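You operate a simulated robot arm through the tools that you are given. There is no shell and no other tool.

You are at the controls of a simulated robot arm. One attempt, no reset.

## Task
Soak the orange pot in hot soapy water in the big bowl.
Fine: the spout swings fully over to the big bowl and the pot stands under its mouth; soap in before the water; fill to about the line inside; wait till the crust goes pale; soap back where it stood; tap off. Set down upright: soap bottle.

The check looks at the end state, three seconds after you hand in, the way a careful person would. Anything else that was tipped, shoved, dropped, spilled or broken makes it a failure.

## Robot
A 6-joint arm with a two-finger parallel gripper, fixed in place. Base frame: the origin is at the foot of the arm, x ahead of it, y to its left, z up; the work surface is at about z = 910. Units: mm, degrees, N and s.
With the tool pointing down near the work surface it reaches from about 360 to 820 mm from the base axis. Its first joint turns from -166.0 to 166.0 degrees. Payload 3.91 kg.
Tool frame: the origin (TCP) lies between the finger pads and is the grasp point; the fingertips stand 30 mm ahead of it; z points along the fingers, y is the line along which they close. Largest opening 110 mm; finger width 20, thickness 10; the body of the gripper, 48 by 112 mm, starts 55 mm behind the TCP.
Orientation is that of the tool frame in the base frame, as a unit quaternion [w, x, y, z]. With the fingers straight down and closing along the base's y, the tool's x points along the base's -x, its y along +y and its z along -z.

## Interface
- The arm moves only by the tool step_arm. Its argument "commands" is a list of rows, each a list of 7 numbers: the shift along the tool's x, y, z in mm, then the turn, a rotation vector about the tool's x, y, z in degrees, then the gripper command, from -1 (shut) to 1 (fully open), values between in proportion. In form: [[tx, ty, tz, rx, ry, rz, gripper], ...]. A call has 1 to 20 rows; each row is the pose to reach, as a shift and turn from the pose commanded when the call began, along the tool's axes at that moment. A row lasts 0.2 s, in which the tool goes at most 50 mm and 8.6 degrees; a call with a longer step from one row to the next is refused whole, and so is a gripper value outside its range. Where a pose cannot be reached the arm comes as near as it can. A force on the tool above 90 N (or 10 N above the force at the start of the call, whichever is more), or a blocked arm, ends the call early, and 0.2 s more pass. Each finger travels about 45 mm/s and halts on what it meets, pressing with about 32 N; the grip force reading is that of the motor and also rises with nothing between the fingers. The clock runs only during rows and for 0.2 s after the last one: add rows that repeat a pose to give the fingers time. It gives the time, the measured TCP pose, the force on the tool (base axes), the opening and the grip force at its end, in the units of the frame above (readings bear some noise), with the torque about the TCP (base axes, N m) and any sound that the robot's microphone picked up.
- Cameras (640 x 400 px; columns grow to the right, rows downward): "scene" is fixed at [402.2, -651.7, 1663.3]; the picture's right is [0.99, -0.14, 0.00], its down [-0.11, -0.80, -0.59] and it looks along [0.08, 0.58, -0.81] (base axes); focal length 248 px, centre (320, 200). "wrist" rides on the gripper at [77, 7, -114] in the tool frame; the picture's right is [-0.09, 1.00, 0.00], its down [-0.80, -0.07, -0.59] and it looks along [-0.59, -0.05, 0.80] (tool axes); focal length 270 px, centre (320, 200). There is no depth. A picture from a camera that has moved, and an enlarged one, comes with that camera's place and axes in the base frame and with its lens.
- capture(camera): a new picture of that camera. No time passes.
- lift_body(by): slides the trunk up (or, below 0, down) by that many mm; the arm rides with it, the base frame stays. It gives what a move gives, with no picture.
- inspect(camera, box): a new picture of the part [left, top, right, bottom] of that camera's present view, enlarged. No time passes.
- close_job(): hands the job in; it is judged then, once.

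Places have to be worked out from the pictures, the camera data and where the tool is seen. Open the gripper and draw the arm clear of the work before you hand the job in, unless the task says otherwise.

The tools are called after "Call:" as name(argument=value, ...) on one line, values as JSON. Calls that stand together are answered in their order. step_arm: Moves the arm, as the interface text tells. Its arguments: {"type":"object","properties":{"commands":{"type":"array","items":{"type":"array","items":{"type":"number"}}}},"required":["commands"]} The other tools are called the same way: lift_body (by) slides the trunk up or down; capture (camera) takes a picture; inspect (camera, box) takes an enlarged picture of a part of a camera's view; close_job () hands the job in.

At the start:

```text
t: 0.0
ee_pos: [407.8, -150.6, 1364.4]
tool_rot: [0.0, 0.0, 1.0, 0.0]
force: [-0.7, -1.0, -0.5]
ft_torque: [0.01, -0.06, -0.01]
width: 109.7
gripper_force: 0.0
trunk travel left (down, up): [-575.0, 35.0]
```

scene: 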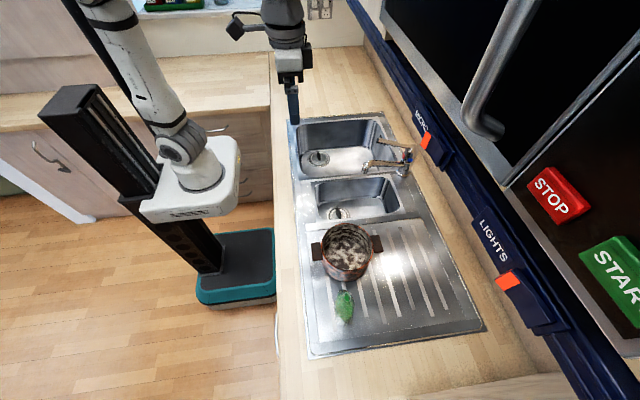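
wrist: 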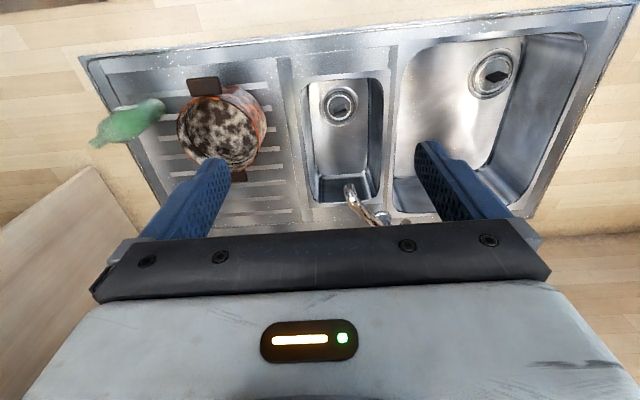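

I start by looking closer at the sink, tap, pot and soap bottle from both cameras.

Call:
inspect(camera="scene", box=[280, 100, 440, 200])

Call:
inspect(camera="scene", box=[280, 200, 440, 340])

Call:
inspect(camera="wrist", box=[60, 20, 380, 240])

Call:
inspect(camera="wrist", box=[280, 20, 600, 240])

```text
4.00 times, centred on (360, 150) of scene
camera zoom: at [402.2, -651.7, 1663.3], right [0.99, -0.14, 0.0], down [-0.11, -0.8, -0.59], along [0.08, 0.58, -0.81], focal length 994 px, centre (160, 400)
```

zoom: 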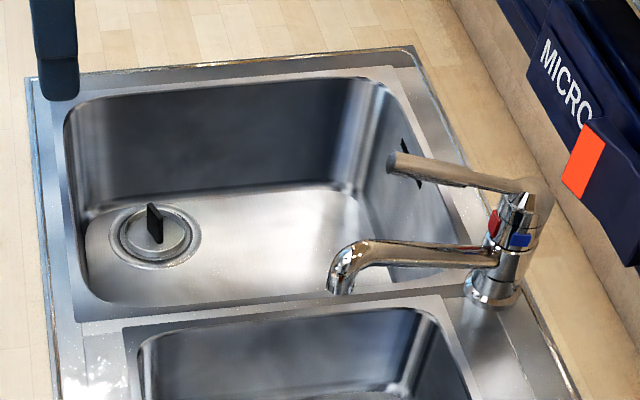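

```text
2.86 times, centred on (360, 270) of scene
camera zoom: at [402.2, -651.7, 1663.3], right [0.99, -0.14, 0.0], down [-0.11, -0.8, -0.59], along [0.08, 0.58, -0.81], focal length 710 px, centre (206, 0)
```

zoom: 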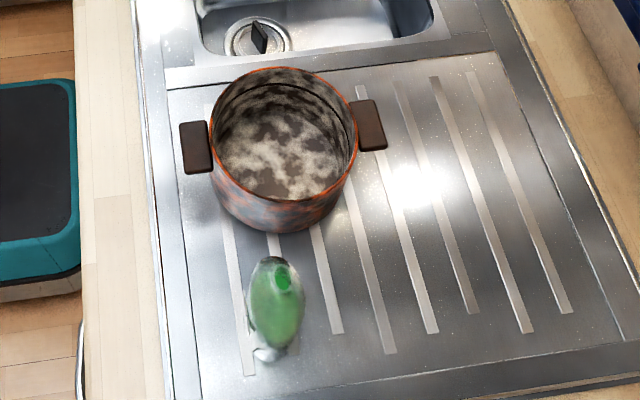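

```text
1.82 times, centred on (220, 130) of wrist
camera zoom: at [331.6, -144.8, 1478.9], right [0.09, 1.0, 0.0], down [0.8, -0.07, 0.59], along [0.59, -0.05, -0.8], focal length 491 px, centre (502, 327)
```

zoom: 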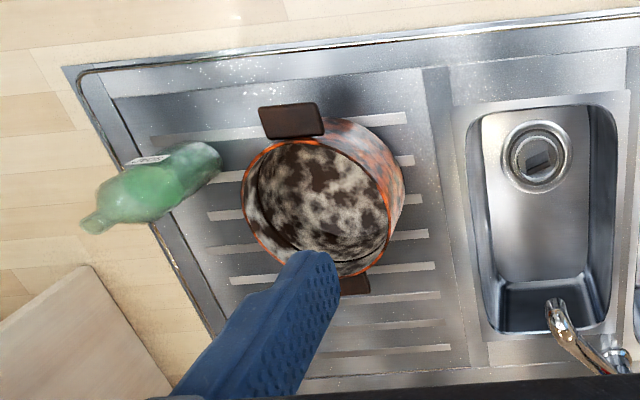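

```text
1.82 times, centred on (440, 130) of wrist
camera zoom: at [331.6, -144.8, 1478.9], right [0.09, 1.0, 0.0], down [0.8, -0.07, 0.59], along [0.59, -0.05, -0.8], focal length 491 px, centre (102, 327)
```

zoom: 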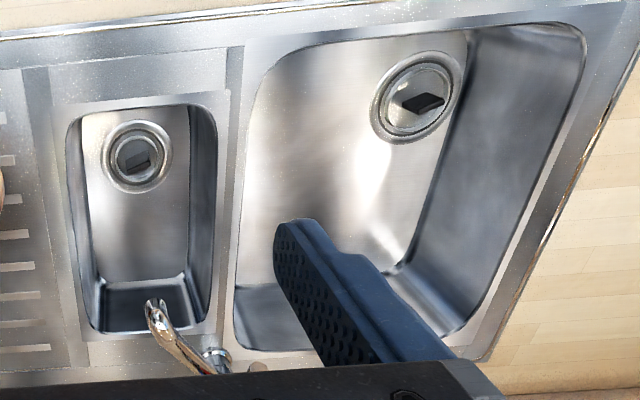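

The pot looks about 150 mm wide, with its rim near z 1000 at about (520, -354) and handles along x. I zoom further on the bottle, the tap and the pot.

Call:
inspect(camera="scene", box=[325, 280, 365, 330])

Call:
inspect(camera="scene", box=[355, 130, 420, 180])

Call:
inspect(camera="scene", box=[305, 215, 390, 285])

Call:
inspect(camera="wrist", box=[80, 80, 180, 160])

Call:
inspect(camera="wrist", box=[170, 60, 280, 200])

```text
8.00 times, centred on (345, 305) of scene
camera zoom: at [402.2, -651.7, 1663.3], right [0.99, -0.14, 0.0], down [-0.11, -0.8, -0.59], along [0.08, 0.58, -0.81], focal length 1987 px, centre (120, -640)
```

zoom: 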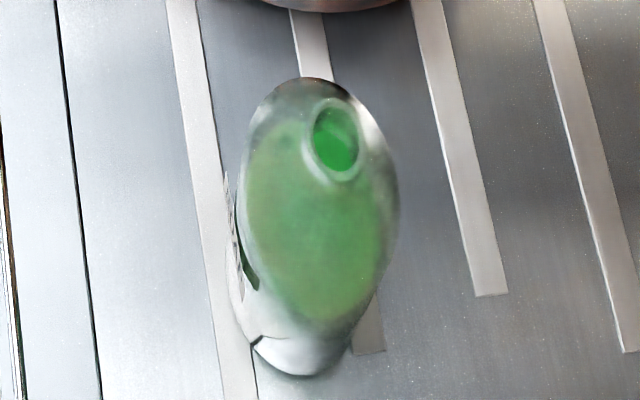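

```text
8.00 times, centred on (388, 155) of scene
camera zoom: at [402.2, -651.7, 1663.3], right [0.99, -0.14, 0.0], down [-0.11, -0.8, -0.59], along [0.08, 0.58, -0.81], focal length 1987 px, centre (-220, 560)
```

zoom: 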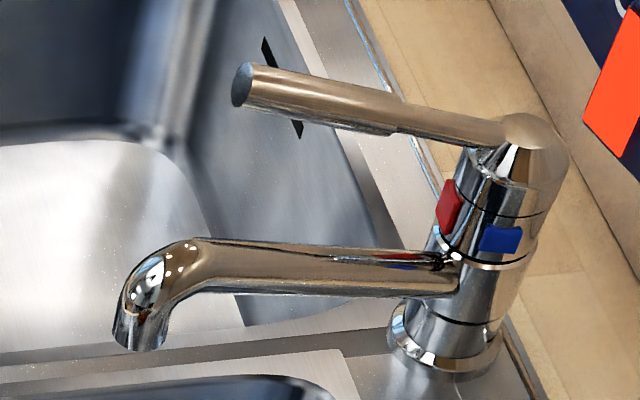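

```text
5.71 times, centred on (348, 250) of scene
camera zoom: at [402.2, -651.7, 1663.3], right [0.99, -0.14, 0.0], down [-0.11, -0.8, -0.59], along [0.08, 0.58, -0.81], focal length 1419 px, centre (163, -86)
```

zoom: 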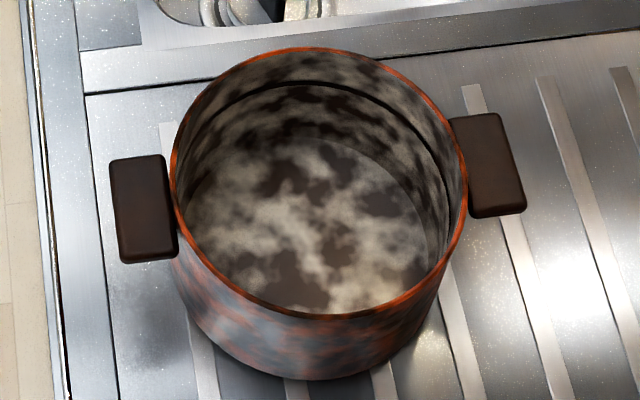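

```text
5.00 times, centred on (130, 120) of wrist
camera zoom: at [331.6, -144.8, 1478.9], right [0.09, 1.0, 0.0], down [0.8, -0.07, 0.59], along [0.59, -0.05, -0.8], focal length 1351 px, centre (1270, 600)
```

zoom: 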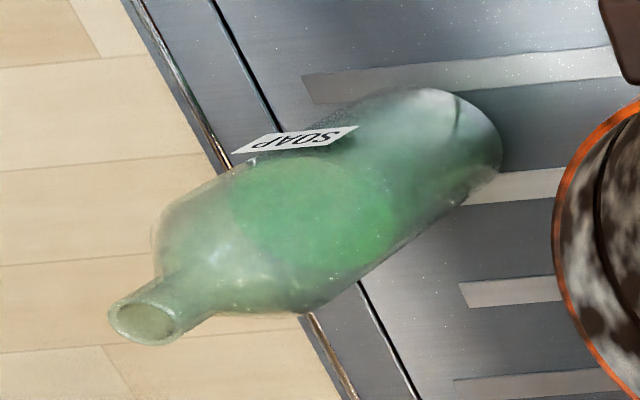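

```text
2.86 times, centred on (225, 130) of wrist
camera zoom: at [331.6, -144.8, 1478.9], right [0.09, 1.0, 0.0], down [0.8, -0.07, 0.59], along [0.59, -0.05, -0.8], focal length 772 px, centre (591, 400)
```

zoom: 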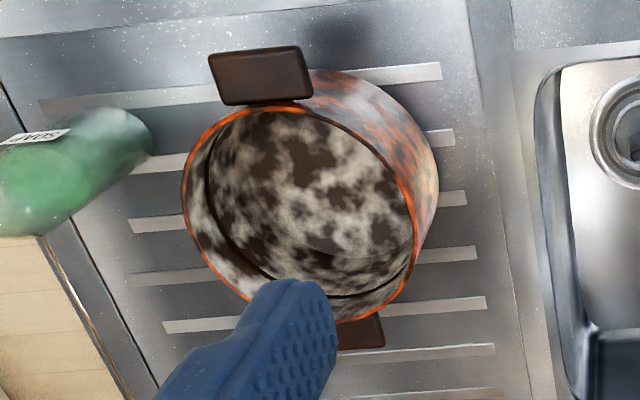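

The bottle is an open-necked one at about (482, -510), and the tap column stands at about (827, -30) with the spout mouth over the small bowl. I move the wrist camera over the tap to see the lever, spout and big bowl.

Call:
step_arm(commands=[[-39, 17, 9, 0, 0, 0, 1], [-78, 34, 18, 0, 0, 0, 1], [-117, 51, 27, 0, 0, 0, 1], [-156, 68, 36, 0, 0, 0, 1], [-195, 85, 45, 0, 0, 0, 1], [-234, 102, 54, 0, 0, 0, 1], [-260, 120, 64, 0, 0, 0, 1], [-260, 120, 64, 0, 0, 0, 1]])

Call:
capture(camera="wrist")

Call:
capture(camera="scene")

```text
t: 1.2
ee_pos: [556.1, -85.5, 1330.5]
tool_rot: [-0.007, 0.005, 1.0, -0.001]
force: [-93.4, -22.2, -4.3]
ft_torque: [1.7, -8.61, 0.43]
width: 110.1
gripper_force: 0.1
trunk travel left (down, up): [-575.0, 35.0]
stopped in row 5: the force on the tool passed its limit at 128 N (the readings are from after the stop); the commanded pose is now the measured one
```

```text
taken
camera wrist: at [481.5, -77.8, 1446.6], right [0.1, 1.0, 0.0], down [0.81, -0.08, 0.58], along [0.58, -0.06, -0.81], focal length 270 px, centre (320, 200)
```

wrist: 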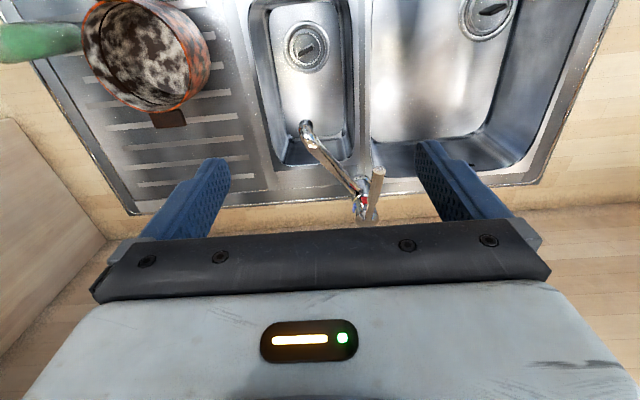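

```text
taken
```

scene: 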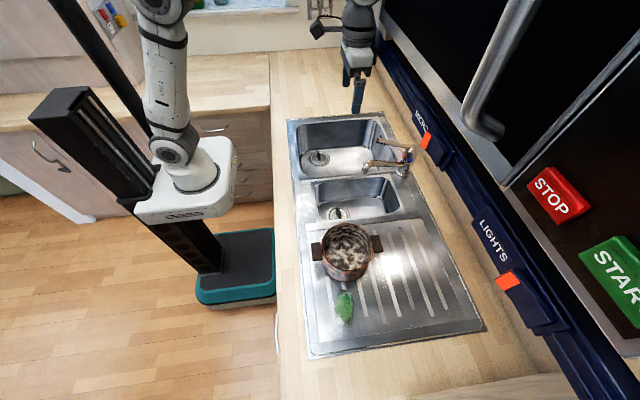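

I touched the overhead unit at about x 600, well above the counter. I back off straight away and go lower before looking at it again.

Call:
step_arm(commands=[[40, 0, 0, 0, 0, 0, 1], [80, 0, 0, 0, 0, 0, 1], [120, 0, 0, 0, 0, 0, 1], [120, 0, 0, 0, 0, 0, 1]])

Call:
capture(camera="scene")

Call:
inspect(camera="scene", box=[360, 0, 640, 400])

Call:
inspect(camera="scene", box=[340, 40, 480, 180])

```text
t: 2.2
ee_pos: [460.4, -74.2, 1323.3]
tool_rot: [-0.011, 0.002, 1.0, -0.002]
force: [0.1, 0.5, 1.5]
ft_torque: [0.0, 0.02, 0.03]
width: 109.9
gripper_force: 0.1
trunk travel left (down, up): [-575.0, 35.0]
```

```text
taken
```

scene: 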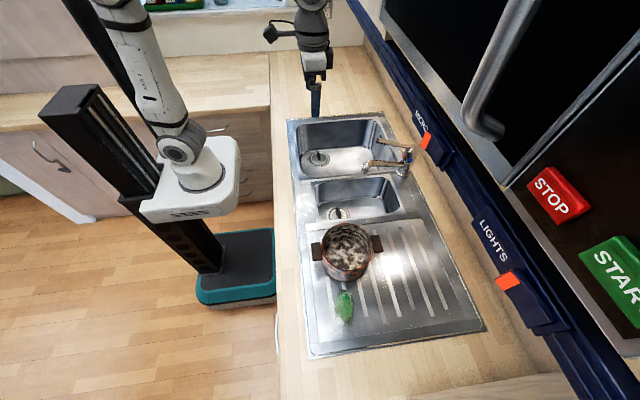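

```text
1.00 times, centred on (500, 200) of scene (not enlarged: the box is as wide or as high as the picture)
camera zoom: at [402.2, -651.7, 1663.3], right [0.99, -0.14, 0.0], down [-0.11, -0.8, -0.59], along [0.08, 0.58, -0.81], focal length 248 px, centre (140, 200)
```

zoom: 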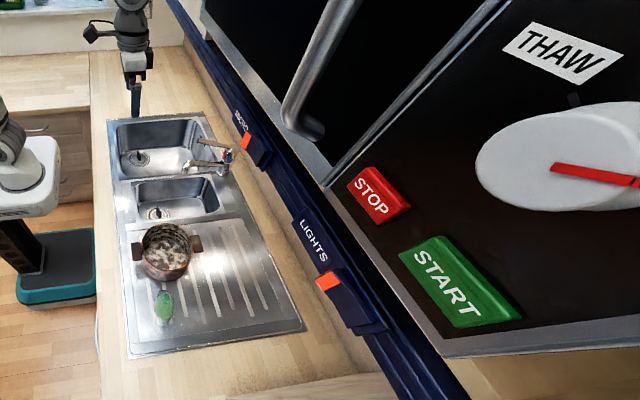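

```text
2.86 times, centred on (410, 110) of scene
camera zoom: at [402.2, -651.7, 1663.3], right [0.99, -0.14, 0.0], down [-0.11, -0.8, -0.59], along [0.08, 0.58, -0.81], focal length 710 px, centre (63, 457)
```

zoom: 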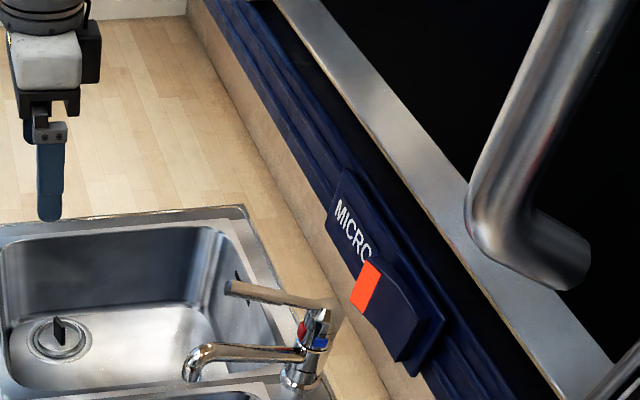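

Force and torque put the contact on the front rail of the overhead unit, at about x 585 and z 1420, and its underside looks to be near z 1400. I go lower and turn the tool half round so the camera sits on top when the tool tips forward.

Call:
step_arm(commands=[[20, 0, 41, 0, 0, 0, 1], [40, 0, 82, 0, 0, 0, 1], [40, 0, 123, 0, 0, 0, 1], [40, 0, 123, 0, 0, 8.5, 1], [40, 0, 123, 0, 0, 17, 1], [40, 0, 123, 0, 0, 25.5, 1], [40, 0, 123, 0, 0, 34, 1], [40, 0, 123, 0, 0, 42.5, 1], [40, 0, 123, 0, 0, 51, 1], [40, 0, 123, 0, 0, 59.5, 1], [40, 0, 123, 0, 0, 68, 1], [40, 0, 123, 0, 0, 76.5, 1], [40, 0, 123, 0, 0, 85, 1], [40, 0, 123, 0, 0, 90, 1], [40, 0, 123, 0, 0, 90, 1]])

Call:
capture(camera="wrist")

Call:
capture(camera="scene")

```text
t: 5.4
ee_pos: [415.2, -75.8, 1201.5]
tool_rot: [-0.007, 0.709, 0.705, -0.01]
force: [0.5, -0.2, -0.5]
ft_torque: [-0.02, -0.01, -0.02]
width: 109.7
gripper_force: 0.0
trunk travel left (down, up): [-575.0, 35.0]
```

```text
taken
camera wrist: at [427.0, 0.7, 1315.6], right [1.0, -0.09, -0.02], down [-0.06, -0.8, 0.6], along [-0.07, -0.59, -0.8], focal length 270 px, centre (320, 200)
```

wrist: 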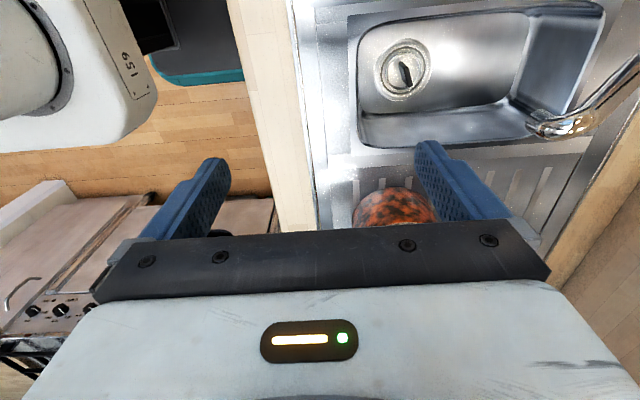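

```text
taken
```

scene: 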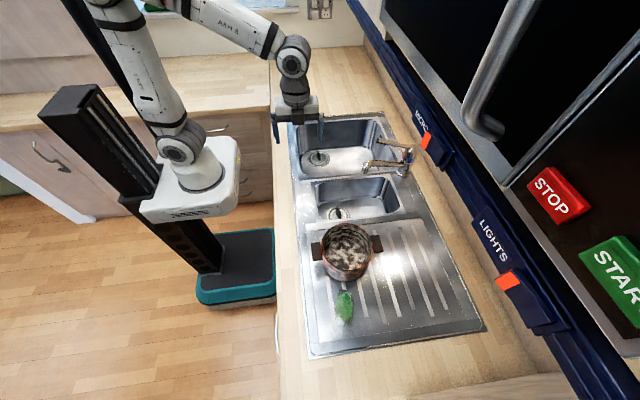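

The yaw works freely. I continue another 90° so the camera ends on the +x side.

Call:
step_arm(commands=[[0, 0, 0, 0, 0, 8.5, 1], [0, 0, 0, 0, 0, 17, 1], [0, 0, 0, 0, 0, 25.5, 1], [0, 0, 0, 0, 0, 34, 1], [0, 0, 0, 0, 0, 42.5, 1], [0, 0, 0, 0, 0, 51, 1], [0, 0, 0, 0, 0, 59.5, 1], [0, 0, 0, 0, 0, 68, 1], [0, 0, 0, 0, 0, 76.5, 1], [0, 0, 0, 0, 0, 85, 1], [0, 0, 0, 0, 0, 90, 1], [0, 0, 0, 0, 0, 90, 1]])

Call:
capture(camera="wrist")

```text
t: 8.0
ee_pos: [416.2, -74.6, 1201.1]
tool_rot: [0.002, 1.0, -0.003, -0.012]
force: [0.6, -0.1, 0.4]
ft_torque: [0.0, 0.01, -0.02]
width: 109.8
gripper_force: 0.1
trunk travel left (down, up): [-575.0, 35.0]
```

```text
taken
camera wrist: at [496.8, -83.7, 1314.4], right [-0.09, -1.0, 0.01], down [-0.79, 0.08, 0.61], along [-0.61, 0.05, -0.79], focal length 270 px, centre (320, 200)
```

wrist: 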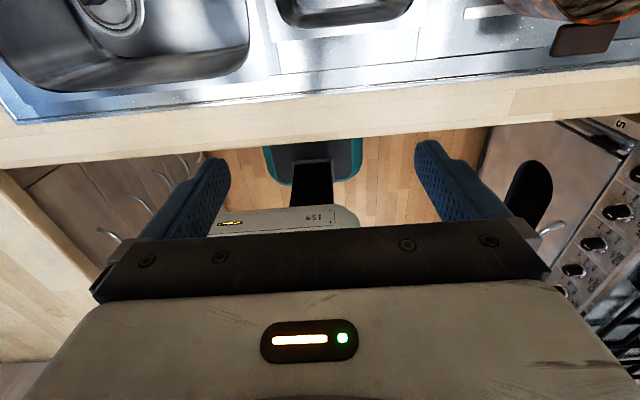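

Now I tip the tool forward 60°, so the camera on top looks at the tap.

Call:
step_arm(commands=[[10, 0, 0, 0, 8.5, 0, 1], [20, 0, 0, 0, 17, 0, 1], [30, 0, 0, 0, 25.5, 0, 1], [40, 0, 0, 0, 34, 0, 1], [50, 0, 0, 0, 42.5, 0, 1], [60, 0, 0, 0, 51, 0, 1], [60, 0, 0, 0, 59, 0, 1], [60, 0, 0, 0, 60, 0, 1]])

Call:
capture(camera="wrist")

Call:
capture(camera="scene")

```text
t: 9.8
ee_pos: [477.6, -74.6, 1200.5]
tool_rot: [0.002, 0.872, -0.001, 0.489]
force: [0.2, -0.5, 0.7]
ft_torque: [-0.01, -0.01, 0.01]
width: 110.0
gripper_force: 0.1
out of reach, approached as far as the arm can: row 7
trunk travel left (down, up): [-575.0, 35.0]
```

```text
taken
camera wrist: at [420.6, -82.6, 1326.0], right [-0.05, -1.0, -0.07], down [-0.92, 0.07, -0.37], along [0.38, 0.05, -0.92], focal length 270 px, centre (320, 200)
```

wrist: 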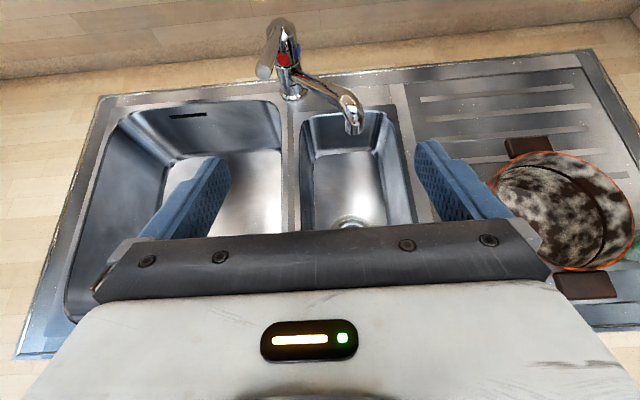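

```text
taken
```

scene: 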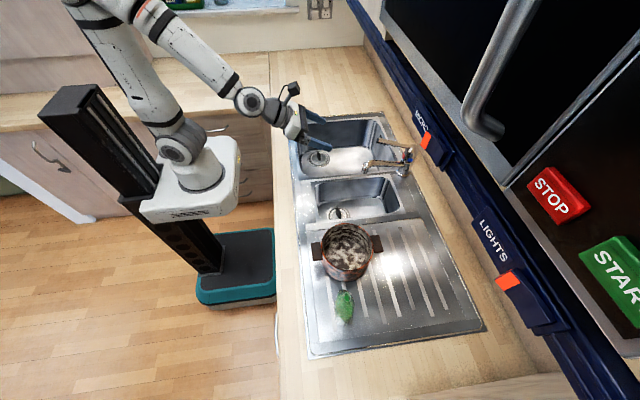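

A very good view of the tap. I zoom in on it and on the bowl.

Call:
inspect(camera="wrist", box=[240, 5, 400, 145])

Call:
inspect(camera="wrist", box=[240, 5, 330, 105])

```text
2.86 times, centred on (320, 75) of wrist
camera zoom: at [420.6, -82.6, 1326.0], right [-0.05, -1.0, -0.07], down [-0.92, 0.07, -0.37], along [0.38, 0.05, -0.92], focal length 772 px, centre (320, 557)
```

zoom: 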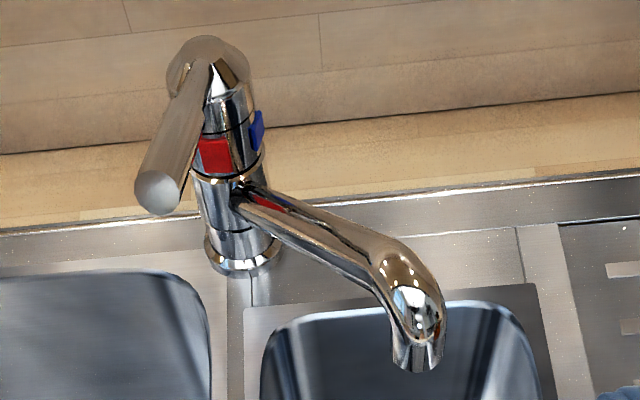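

```text
4.00 times, centred on (285, 55) of wrist
camera zoom: at [420.6, -82.6, 1326.0], right [-0.05, -1.0, -0.07], down [-0.92, 0.07, -0.37], along [0.38, 0.05, -0.92], focal length 1081 px, centre (460, 780)
```

zoom: 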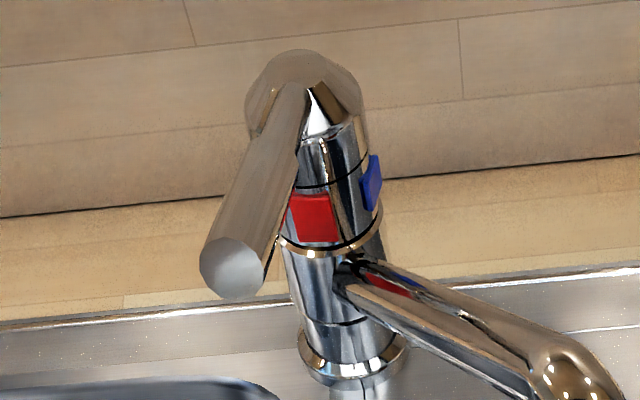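

The spout rises from the column to an elbow at about (650, -108, 1065), with the mouth near z 1030. The lever tip is at about (700, -5, 1077), pointing almost along the red mark. I shut the fingers and place them on the -y side of the spout, ready to push it over.

Call:
step_arm(commands=[[4, 19, 33, 0, -7, 0, -1], [9, 38, 66, 0, -14, 0, -1], [13, 58, 99, 0, -21, 0, -1], [18, 77, 132, 0, -28, 0, -1], [22, 96, 165, 0, -28.5, 0, -1], [26.5, 115.4, 197.6, 0, -28.5, 0, -1], [26.5, 115.4, 197.6, 0, -28.5, 0, -1]])

Call:
capture(camera="wrist")

Call:
capture(camera="scene")

```text
t: 11.4
ee_pos: [658.6, -191.4, 1120.6]
tool_rot: [0.002, 0.966, -0.002, 0.259]
force: [-0.2, -0.4, 0.0]
ft_torque: [-0.02, 0.0, 0.02]
width: 0.2
gripper_force: 31.5
trunk travel left (down, up): [-575.0, 35.0]
```

```text
taken
camera wrist: at [669.8, -198.8, 1258.4], right [-0.08, -1.0, -0.04], down [-0.99, 0.08, 0.11], along [-0.11, 0.05, -0.99], focal length 270 px, centre (320, 200)
```

wrist: 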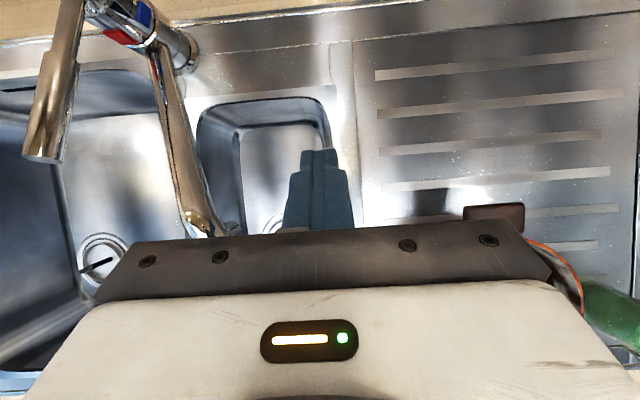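

```text
taken
```

scene: 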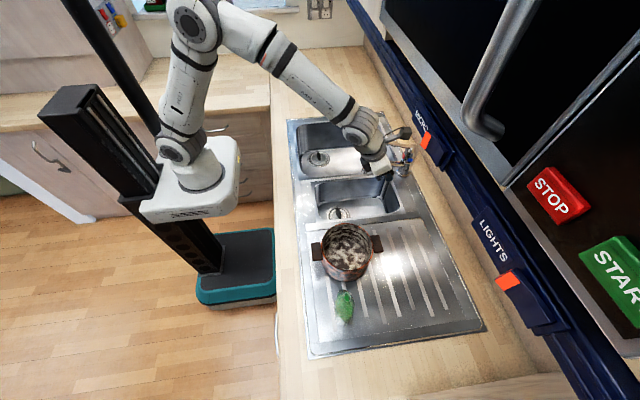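

Fingers are shut beside the spout. I lower them to spout height, still clear on its -y side.

Call:
step_arm(commands=[[-4, -10, 38, 0, 0, 0, -1], [-8, -21, 77, 0, 0, 0, -1], [-8, -21, 77, 0, 0, 0, -1]])

Call:
inspect(camera="wrist", box=[20, 0, 420, 250])

Call:
inspect(camera="scene", box=[280, 90, 440, 190])

```text
t: 12.2
ee_pos: [688.7, -170.5, 1049.4]
tool_rot: [0.002, 0.965, -0.002, 0.261]
force: [0.4, 0.3, -0.2]
ft_torque: [-0.01, 0.02, 0.01]
width: 0.1
gripper_force: 32.5
trunk travel left (down, up): [-575.0, 35.0]
```

```text
1.60 times, centred on (220, 125) of wrist
camera zoom: at [698.4, -176.8, 1186.7], right [-0.08, -1.0, -0.04], down [-0.99, 0.07, 0.11], along [-0.11, 0.05, -0.99], focal length 432 px, centre (480, 320)
```

zoom: 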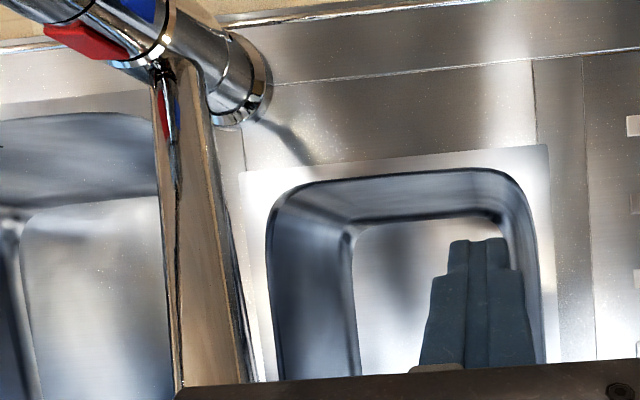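

```text
4.00 times, centred on (360, 140) of scene
camera zoom: at [402.2, -651.7, 1663.3], right [0.99, -0.14, 0.0], down [-0.11, -0.8, -0.59], along [0.08, 0.58, -0.81], focal length 994 px, centre (160, 440)
```

zoom: 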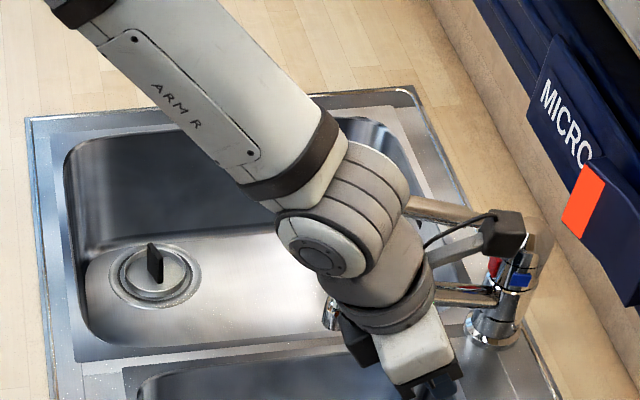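

The fingers are clear beside the spout at the right height. I push it in +y along an arc around the column, part of the way first.

Call:
step_arm(commands=[[-2, -23, -1, 0, 0, 0, -1], [-4, -45, -2.3, 0, 0, 0, -1], [-11.5, -58, -6.6, 0, 0, 0, -1], [-17.6, -71.5, -10.2, 0, 0, 0, -1], [-22.6, -85.6, -13, 0, 0, 0, -1], [-26, -100, -15, 0, 0, 0, -1], [-29.4, -115, -17, 0, 0, 0, -1], [-31, -130, -18, 0, 0, 0, -1], [-31.8, -145.5, -18.4, 0, 0, 0, -1]])

Call:
capture(camera="wrist")

Call:
inspect(camera="scene", box=[280, 90, 440, 190])

```text
t: 14.2
ee_pos: [654.2, -24.8, 1048.7]
tool_rot: [0.002, 0.966, -0.002, 0.259]
force: [0.5, 0.5, -0.2]
ft_torque: [-0.01, 0.02, -0.04]
width: 0.0
gripper_force: 32.1
trunk travel left (down, up): [-575.0, 35.0]
```

```text
taken
camera wrist: at [664.6, -32.4, 1186.6], right [-0.08, -1.0, -0.04], down [-0.99, 0.08, 0.11], along [-0.11, 0.05, -0.99], focal length 270 px, centre (320, 200)
```

wrist: 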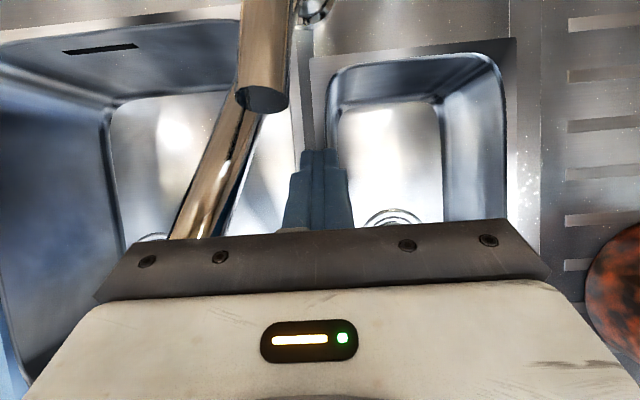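

```text
4.00 times, centred on (360, 140) of scene
camera zoom: at [402.2, -651.7, 1663.3], right [0.99, -0.14, 0.0], down [-0.11, -0.8, -0.59], along [0.08, 0.58, -0.81], focal length 994 px, centre (160, 440)
```

zoom: 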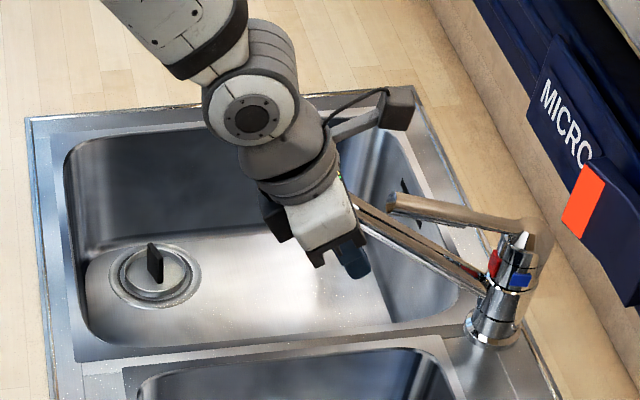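

The spout moved freely and now points past the lever toward the big bowl. I keep pushing along the arc.

Call:
step_arm(commands=[[0, -15, 0, 0, 0, 0, -1], [0.4, -30.2, 0.2, 0, 0, 0, -1], [3, -45, 2, 0, 0, 0, -1], [7.3, -59.7, 4.2, 0, 0, 0, -1], [12, -73, 7, 0, 0, 0, -1], [18.4, -87.3, 10.6, 0, 0, 0, -1]])

Call:
capture(camera="wrist")

Call:
inspect(camera="scene", box=[280, 90, 440, 190])

```text
t: 15.6
ee_pos: [666.8, 32.4, 1042.8]
tool_rot: [-0.023, 0.963, 0.01, 0.267]
force: [-15.5, 5.7, 30.6]
ft_torque: [1.01, 0.95, -0.03]
width: 0.0
gripper_force: 32.2
out of reach, approached as far as the arm can: row 2, 3, 4, 5, 6
trunk travel left (down, up): [-575.0, 35.0]
```

```text
taken
camera wrist: at [675.8, 19.0, 1180.9], right [-0.05, -1.0, -0.08], down [-0.99, 0.04, 0.1], along [-0.1, 0.09, -0.99], focal length 270 px, centre (320, 200)
```

wrist: 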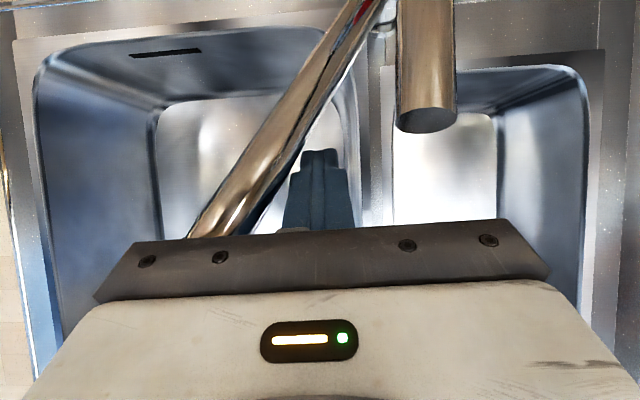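

```text
4.00 times, centred on (360, 140) of scene
camera zoom: at [402.2, -651.7, 1663.3], right [0.99, -0.14, 0.0], down [-0.11, -0.8, -0.59], along [0.08, 0.58, -0.81], focal length 994 px, centre (160, 440)
```

zoom: 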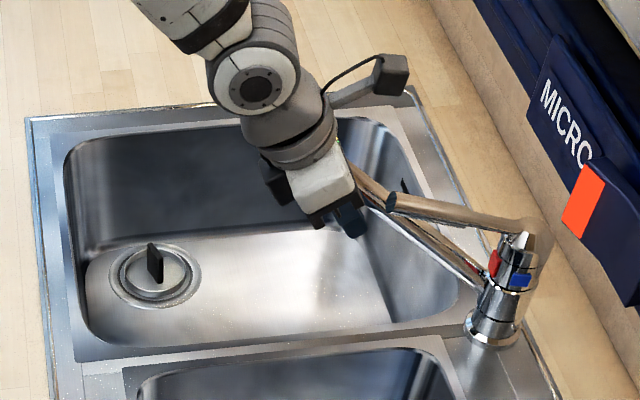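

The arm ran into a joint limit there, with the tool slightly off its orientation and the spout at about 32° toward the big bowl. I back off and turn the tool heading about the vertical, which unwinds the wrist.

Call:
step_arm(commands=[[0, 45, 0, 0, 0, 0, -1], [0, 85, 0, 0, 0, 0, -1], [-20, 95, -35, 0, 0, 0, -1], [-40, 95, -70, 0, 0, 0, -1], [-40, 95, -70, 0, 0, 0, -1]])

Call:
capture(camera="wrist")

Call:
capture(camera="scene")

```text
t: 16.0
ee_pos: [656.0, -4.8, 1044.3]
tool_rot: [-0.025, 0.965, 0.016, 0.262]
force: [-55.2, 16.2, 46.5]
ft_torque: [1.78, -0.33, 1.94]
width: 0.0
gripper_force: 32.1
trunk travel left (down, up): [-575.0, 35.0]
stopped in row 2: the force on the tool passed its limit at 100 N (the readings are from after the stop); the commanded pose is now the measured one
```

```text
taken
camera wrist: at [666.3, -17.5, 1181.7], right [-0.03, -1.0, -0.08], down [-0.99, 0.02, 0.11], along [-0.11, 0.09, -0.99], focal length 270 px, centre (320, 200)
```

wrist: 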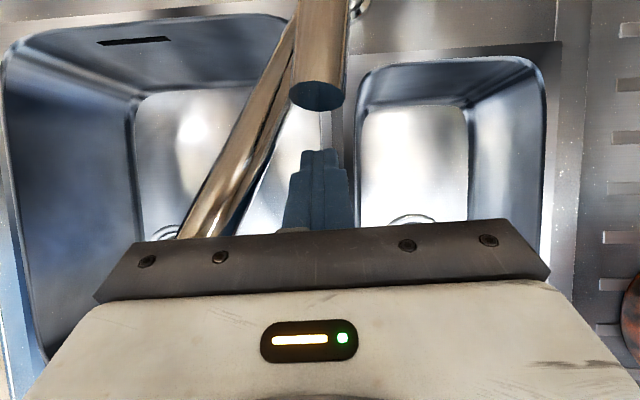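

```text
taken
```

scene: 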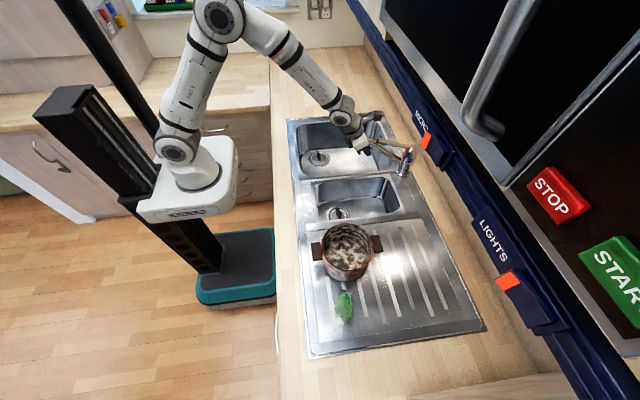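

The upward force says the gripper body is resting on the spout's elbow and dragged it back a little. I lift straight up off it.

Call:
step_arm(commands=[[10, 0, -17, 0, 0, 0, -1], [20, 0, -35, 0, 0, 0, -1], [40, 0, -69, 0, 0, 0, -1], [40, 0, -69, 0, 0, 0, -1]])

Call:
capture(camera="wrist")

Call:
inspect(camera="scene", box=[280, 90, 440, 190])

```text
t: 17.0
ee_pos: [668.5, -13.2, 1116.0]
tool_rot: [-0.023, 0.966, 0.012, 0.257]
force: [-0.2, -0.3, 0.2]
ft_torque: [0.01, 0.01, -0.02]
width: 0.1
gripper_force: 31.9
trunk travel left (down, up): [-575.0, 35.0]
```

```text
taken
camera wrist: at [679.5, -26.9, 1253.5], right [-0.04, -1.0, -0.08], down [-0.99, 0.03, 0.12], along [-0.12, 0.09, -0.99], focal length 270 px, centre (320, 200)
```

wrist: 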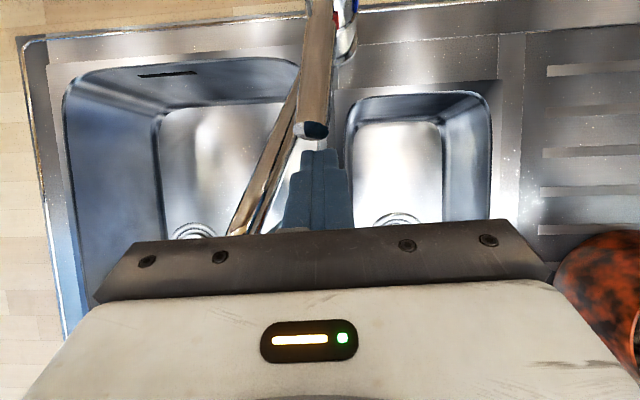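

```text
4.00 times, centred on (360, 140) of scene
camera zoom: at [402.2, -651.7, 1663.3], right [0.99, -0.14, 0.0], down [-0.11, -0.8, -0.59], along [0.08, 0.58, -0.81], focal length 994 px, centre (160, 440)
```

zoom: 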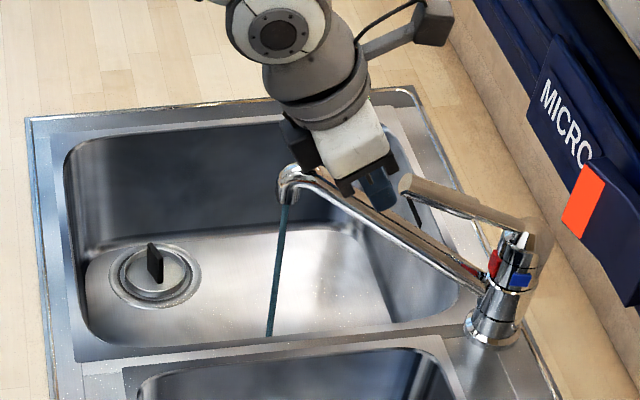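

Water is running from the spout: my gripper must have lifted the lever. It is falling into the big bowl, so I press the lever back down at once.

Call:
step_arm(commands=[[34.8, 0, -20.3, 0, 0, 0, -1], [58.2, 0, -6.8, 0, 0, 0, -1], [40.7, 0, 23.5, 0, 0, 0, -1], [39.2, 0, 26.1, 0, 0, 0, -1]])

Call:
inspect(camera="scene", box=[280, 90, 440, 190])

Call:
capture(camera="wrist")

```text
t: 18.0
ee_pos: [714.6, -11.4, 1113.0]
tool_rot: [-0.025, 0.966, 0.014, 0.258]
force: [0.0, -0.1, 0.0]
ft_torque: [0.03, -0.01, 0.0]
width: 0.0
gripper_force: 31.8
trunk travel left (down, up): [-575.0, 35.0]
```

```text
4.00 times, centred on (360, 140) of scene
camera zoom: at [402.2, -651.7, 1663.3], right [0.99, -0.14, 0.0], down [-0.11, -0.8, -0.59], along [0.08, 0.58, -0.81], focal length 994 px, centre (160, 440)
```

zoom: 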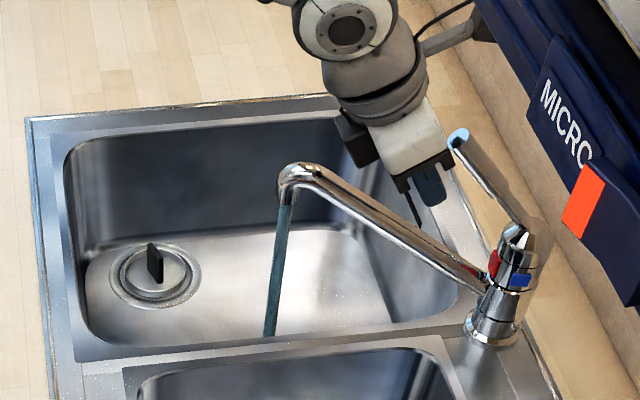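

```text
taken
camera wrist: at [725.3, -23.7, 1250.1], right [-0.04, -1.0, -0.08], down [-0.99, 0.03, 0.12], along [-0.11, 0.09, -0.99], focal length 270 px, centre (320, 200)
```

wrist: 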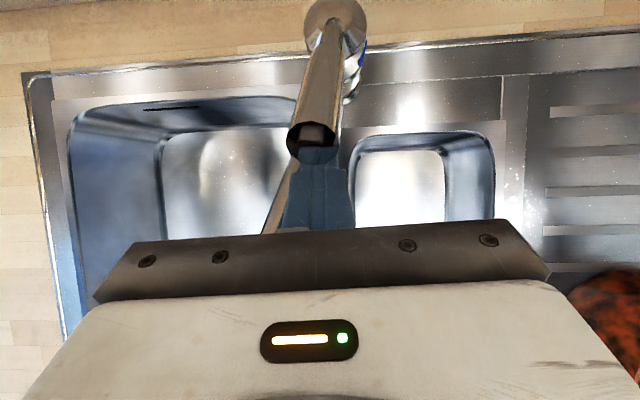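

The fingers caught the lever from in front and raised it further, to about 48°. I go round its -y side, come over it near its pivot and press down from above.

Call:
step_arm(commands=[[-21.7, 10, -12.5, 0, 0, 0, -1], [-14.2, 50, -25.5, 0, 0, 0, -1], [23.7, 52, -21, 0, 0, 0, -1], [63.3, 52, -9.6, 0, 0, 0, -1], [63.3, 30, -9.6, 0, 0, 0, -1], [63.3, 5, -9.6, 0, 0, 0, -1], [49.1, 5, 11, 0, 0, 0, -1], [33.1, 5, 30.7, 0, 0, 0, -1]])

Call:
inspect(camera="scene", box=[280, 90, 440, 190])

Call:
capture(camera="wrist")

```text
t: 19.8
ee_pos: [760.9, -13.1, 1101.7]
tool_rot: [-0.024, 0.965, 0.014, 0.26]
force: [5.6, 0.8, 6.0]
ft_torque: [0.06, -0.22, 0.04]
width: 0.0
gripper_force: 32.0
trunk travel left (down, up): [-575.0, 35.0]
```

```text
4.00 times, centred on (360, 140) of scene
camera zoom: at [402.2, -651.7, 1663.3], right [0.99, -0.14, 0.0], down [-0.11, -0.8, -0.59], along [0.08, 0.58, -0.81], focal length 994 px, centre (160, 440)
```

zoom: 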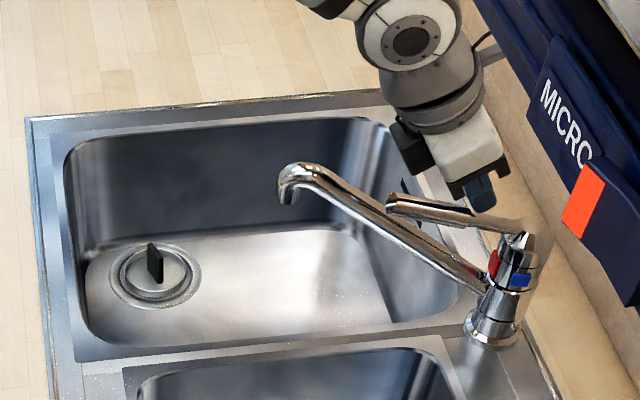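

```text
taken
camera wrist: at [771.0, -26.0, 1240.0], right [-0.04, -1.0, -0.08], down [-0.99, 0.03, 0.11], along [-0.11, 0.09, -0.99], focal length 270 px, centre (320, 200)
```

wrist: 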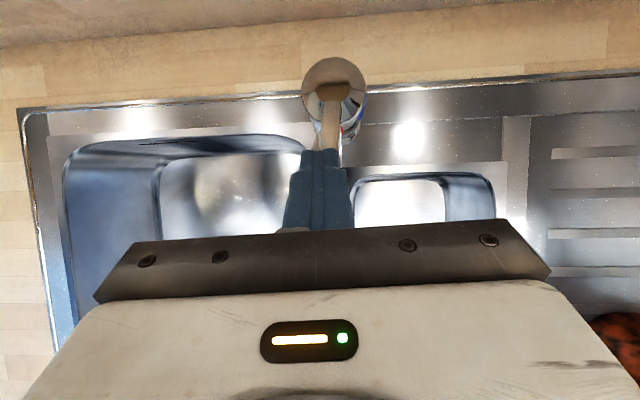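

The water has stopped and the lever is back down. I lift off and draw back over the lever toward the robot.

Call:
step_arm(commands=[[17.5, 0, -30.3, 0, 0, 0, -1], [2.7, 0, -64.2, 0, 0, 0, -1], [-40.6, 10, -89.2, 0, 0, 0, -1], [-84, 20, -114.2, 0, 0, 0, -1], [-120, 40, -132, 0, 0, 0, -1], [-120, 40, -132, 0, 0, 0, -1]])

Call:
inspect(camera="scene", box=[280, 90, 440, 190])

Call:
capture(camera="wrist")

```text
refused: row 3 steps farther than a row can; nothing moved
```

```text
4.00 times, centred on (360, 140) of scene
camera zoom: at [402.2, -651.7, 1663.3], right [0.99, -0.14, 0.0], down [-0.11, -0.8, -0.59], along [0.08, 0.58, -0.81], focal length 994 px, centre (160, 440)
```

zoom: 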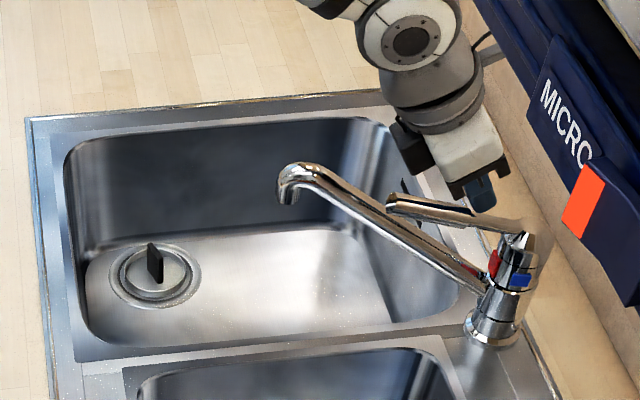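

```text
taken
camera wrist: at [771.0, -26.0, 1240.0], right [-0.04, -1.0, -0.08], down [-0.99, 0.03, 0.11], along [-0.11, 0.09, -0.99], focal length 270 px, centre (320, 200)
```

wrist: 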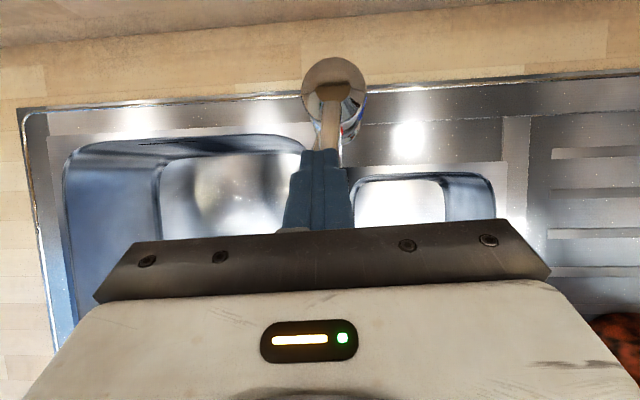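

One row was too long, so nothing moved. I repeat the withdrawal with shorter steps.

Call:
step_arm(commands=[[15, 0, -26, 0, 0, 0, -1], [5.2, 0, -49, 0, 0, 0, -1], [-27, 5, -73.3, 0, 0, 0, -1], [-66, 18, -95.8, 0, 0, 0, -1], [-100.6, 32, -115.8, 0, 0, 0, -1], [-130, 42, -144.5, 0, 0, 0, -1], [-130, 42, -144.5, 0, 0, 0, -1]])

Call:
inspect(camera="scene", box=[280, 90, 440, 190])

Call:
capture(camera="wrist")

```text
t: 21.4
ee_pos: [573.2, -67.4, 1160.5]
tool_rot: [-0.024, 0.966, 0.014, 0.257]
force: [0.6, 0.3, 0.0]
ft_torque: [-0.01, 0.01, 0.0]
width: 0.1
gripper_force: 32.3
trunk travel left (down, up): [-575.0, 35.0]
```

```text
4.00 times, centred on (360, 140) of scene
camera zoom: at [402.2, -651.7, 1663.3], right [0.99, -0.14, 0.0], down [-0.11, -0.8, -0.59], along [0.08, 0.58, -0.81], focal length 994 px, centre (160, 440)
```

zoom: 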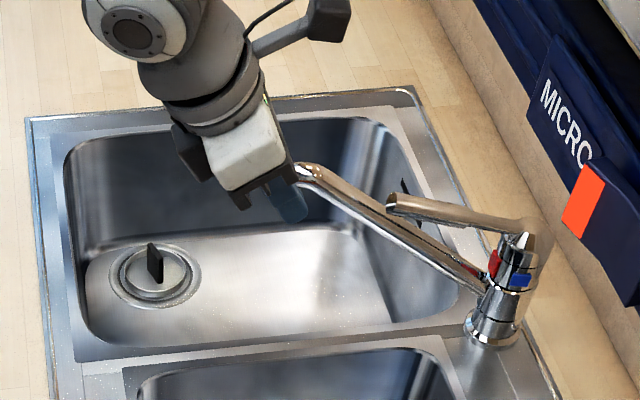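

```text
taken
camera wrist: at [585.0, -79.8, 1297.5], right [-0.04, -1.0, -0.08], down [-0.99, 0.03, 0.12], along [-0.12, 0.09, -0.99], focal length 270 px, centre (320, 200)
```

wrist: 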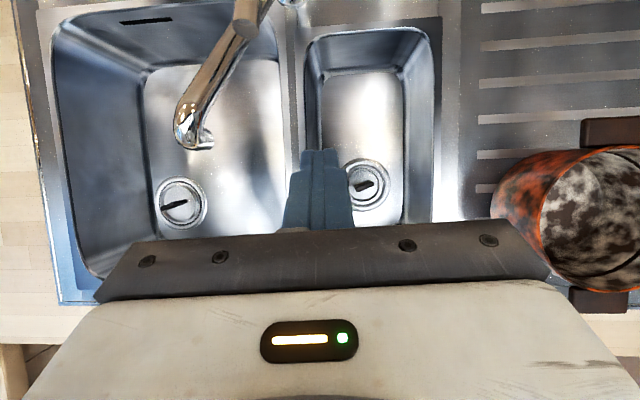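

I turn the tool heading 40° toward +y about the vertical, in place.

Call:
step_arm(commands=[[0, 0, 0, 4, 0, -6.9, -1], [0, 0, 0, 8, 0, -13.8, -1], [0, 0, 0, 12, 0, -20.8, -1], [0, 0, 0, 16, 0, -27.7, -1], [0, 0, 0, 20, 0, -34.6, -1], [0, 0, 0, 20, 0, -34.6, -1]])

Call:
capture(camera="wrist")

```text
t: 22.8
ee_pos: [576.1, -65.3, 1160.0]
tool_rot: [-0.112, 0.9, 0.342, 0.247]
force: [-0.5, 0.3, -0.1]
ft_torque: [0.01, -0.03, -0.01]
width: 0.0
gripper_force: 32.5
trunk travel left (down, up): [-575.0, 35.0]
```

```text
taken
camera wrist: at [589.1, -70.8, 1297.6], right [0.61, -0.79, -0.08], down [-0.78, -0.62, 0.09], along [-0.12, 0.0, -0.99], focal length 270 px, centre (320, 200)
```

wrist: 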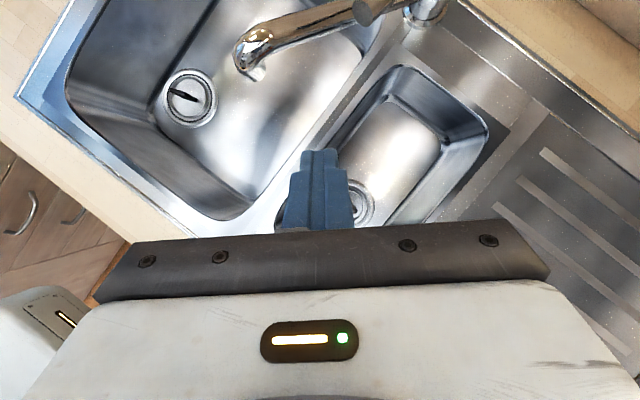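

Heading now about 45°. I come in behind the spout, higher than before so the palm stays above lever and elbow, and push it along the arc again.

Call:
step_arm(commands=[[3, 9, 36, 0, 0, 0, -1], [6, 18, 72, 0, 0, 0, -1], [9.4, 27.3, 108, 0, 0, 0, -1], [26, 13, 119, 0, 0, 0, -1], [41.7, 0, 128.7, 0, 0, 0, -1], [53, -9, 136, 0, 0, 0, -1], [64.1, -17.8, 143.2, 0, 0, 0, -1], [76, -24, 151, 0, 0, 0, -1], [88.2, -29.9, 158.4, 0, 0, 0, -1]])

Call:
capture(camera="wrist")

Call:
inspect(camera="scene", box=[280, 90, 440, 190])

```text
t: 24.8
ee_pos: [672.2, 65.7, 1071.8]
tool_rot: [-0.111, 0.9, 0.342, 0.247]
force: [0.0, 0.1, -0.1]
ft_torque: [0.02, 0.01, -0.01]
width: 0.0
gripper_force: 32.1
trunk travel left (down, up): [-575.0, 35.0]
```

```text
taken
camera wrist: at [684.5, 61.0, 1209.1], right [0.61, -0.79, -0.08], down [-0.78, -0.62, 0.09], along [-0.12, 0.0, -0.99], focal length 270 px, centre (320, 200)
```

wrist: 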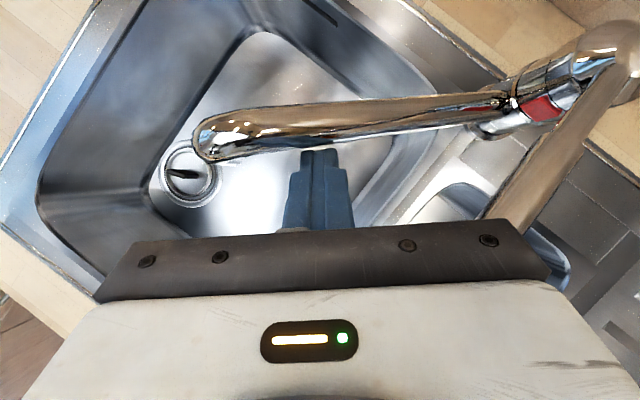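

```text
4.00 times, centred on (360, 140) of scene
camera zoom: at [402.2, -651.7, 1663.3], right [0.99, -0.14, 0.0], down [-0.11, -0.8, -0.59], along [0.08, 0.58, -0.81], focal length 994 px, centre (160, 440)
```

zoom: 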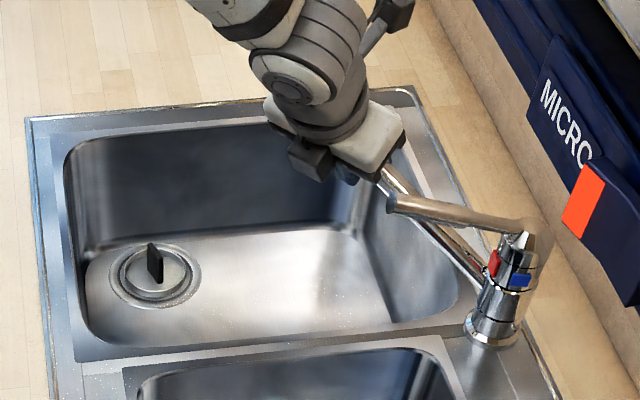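

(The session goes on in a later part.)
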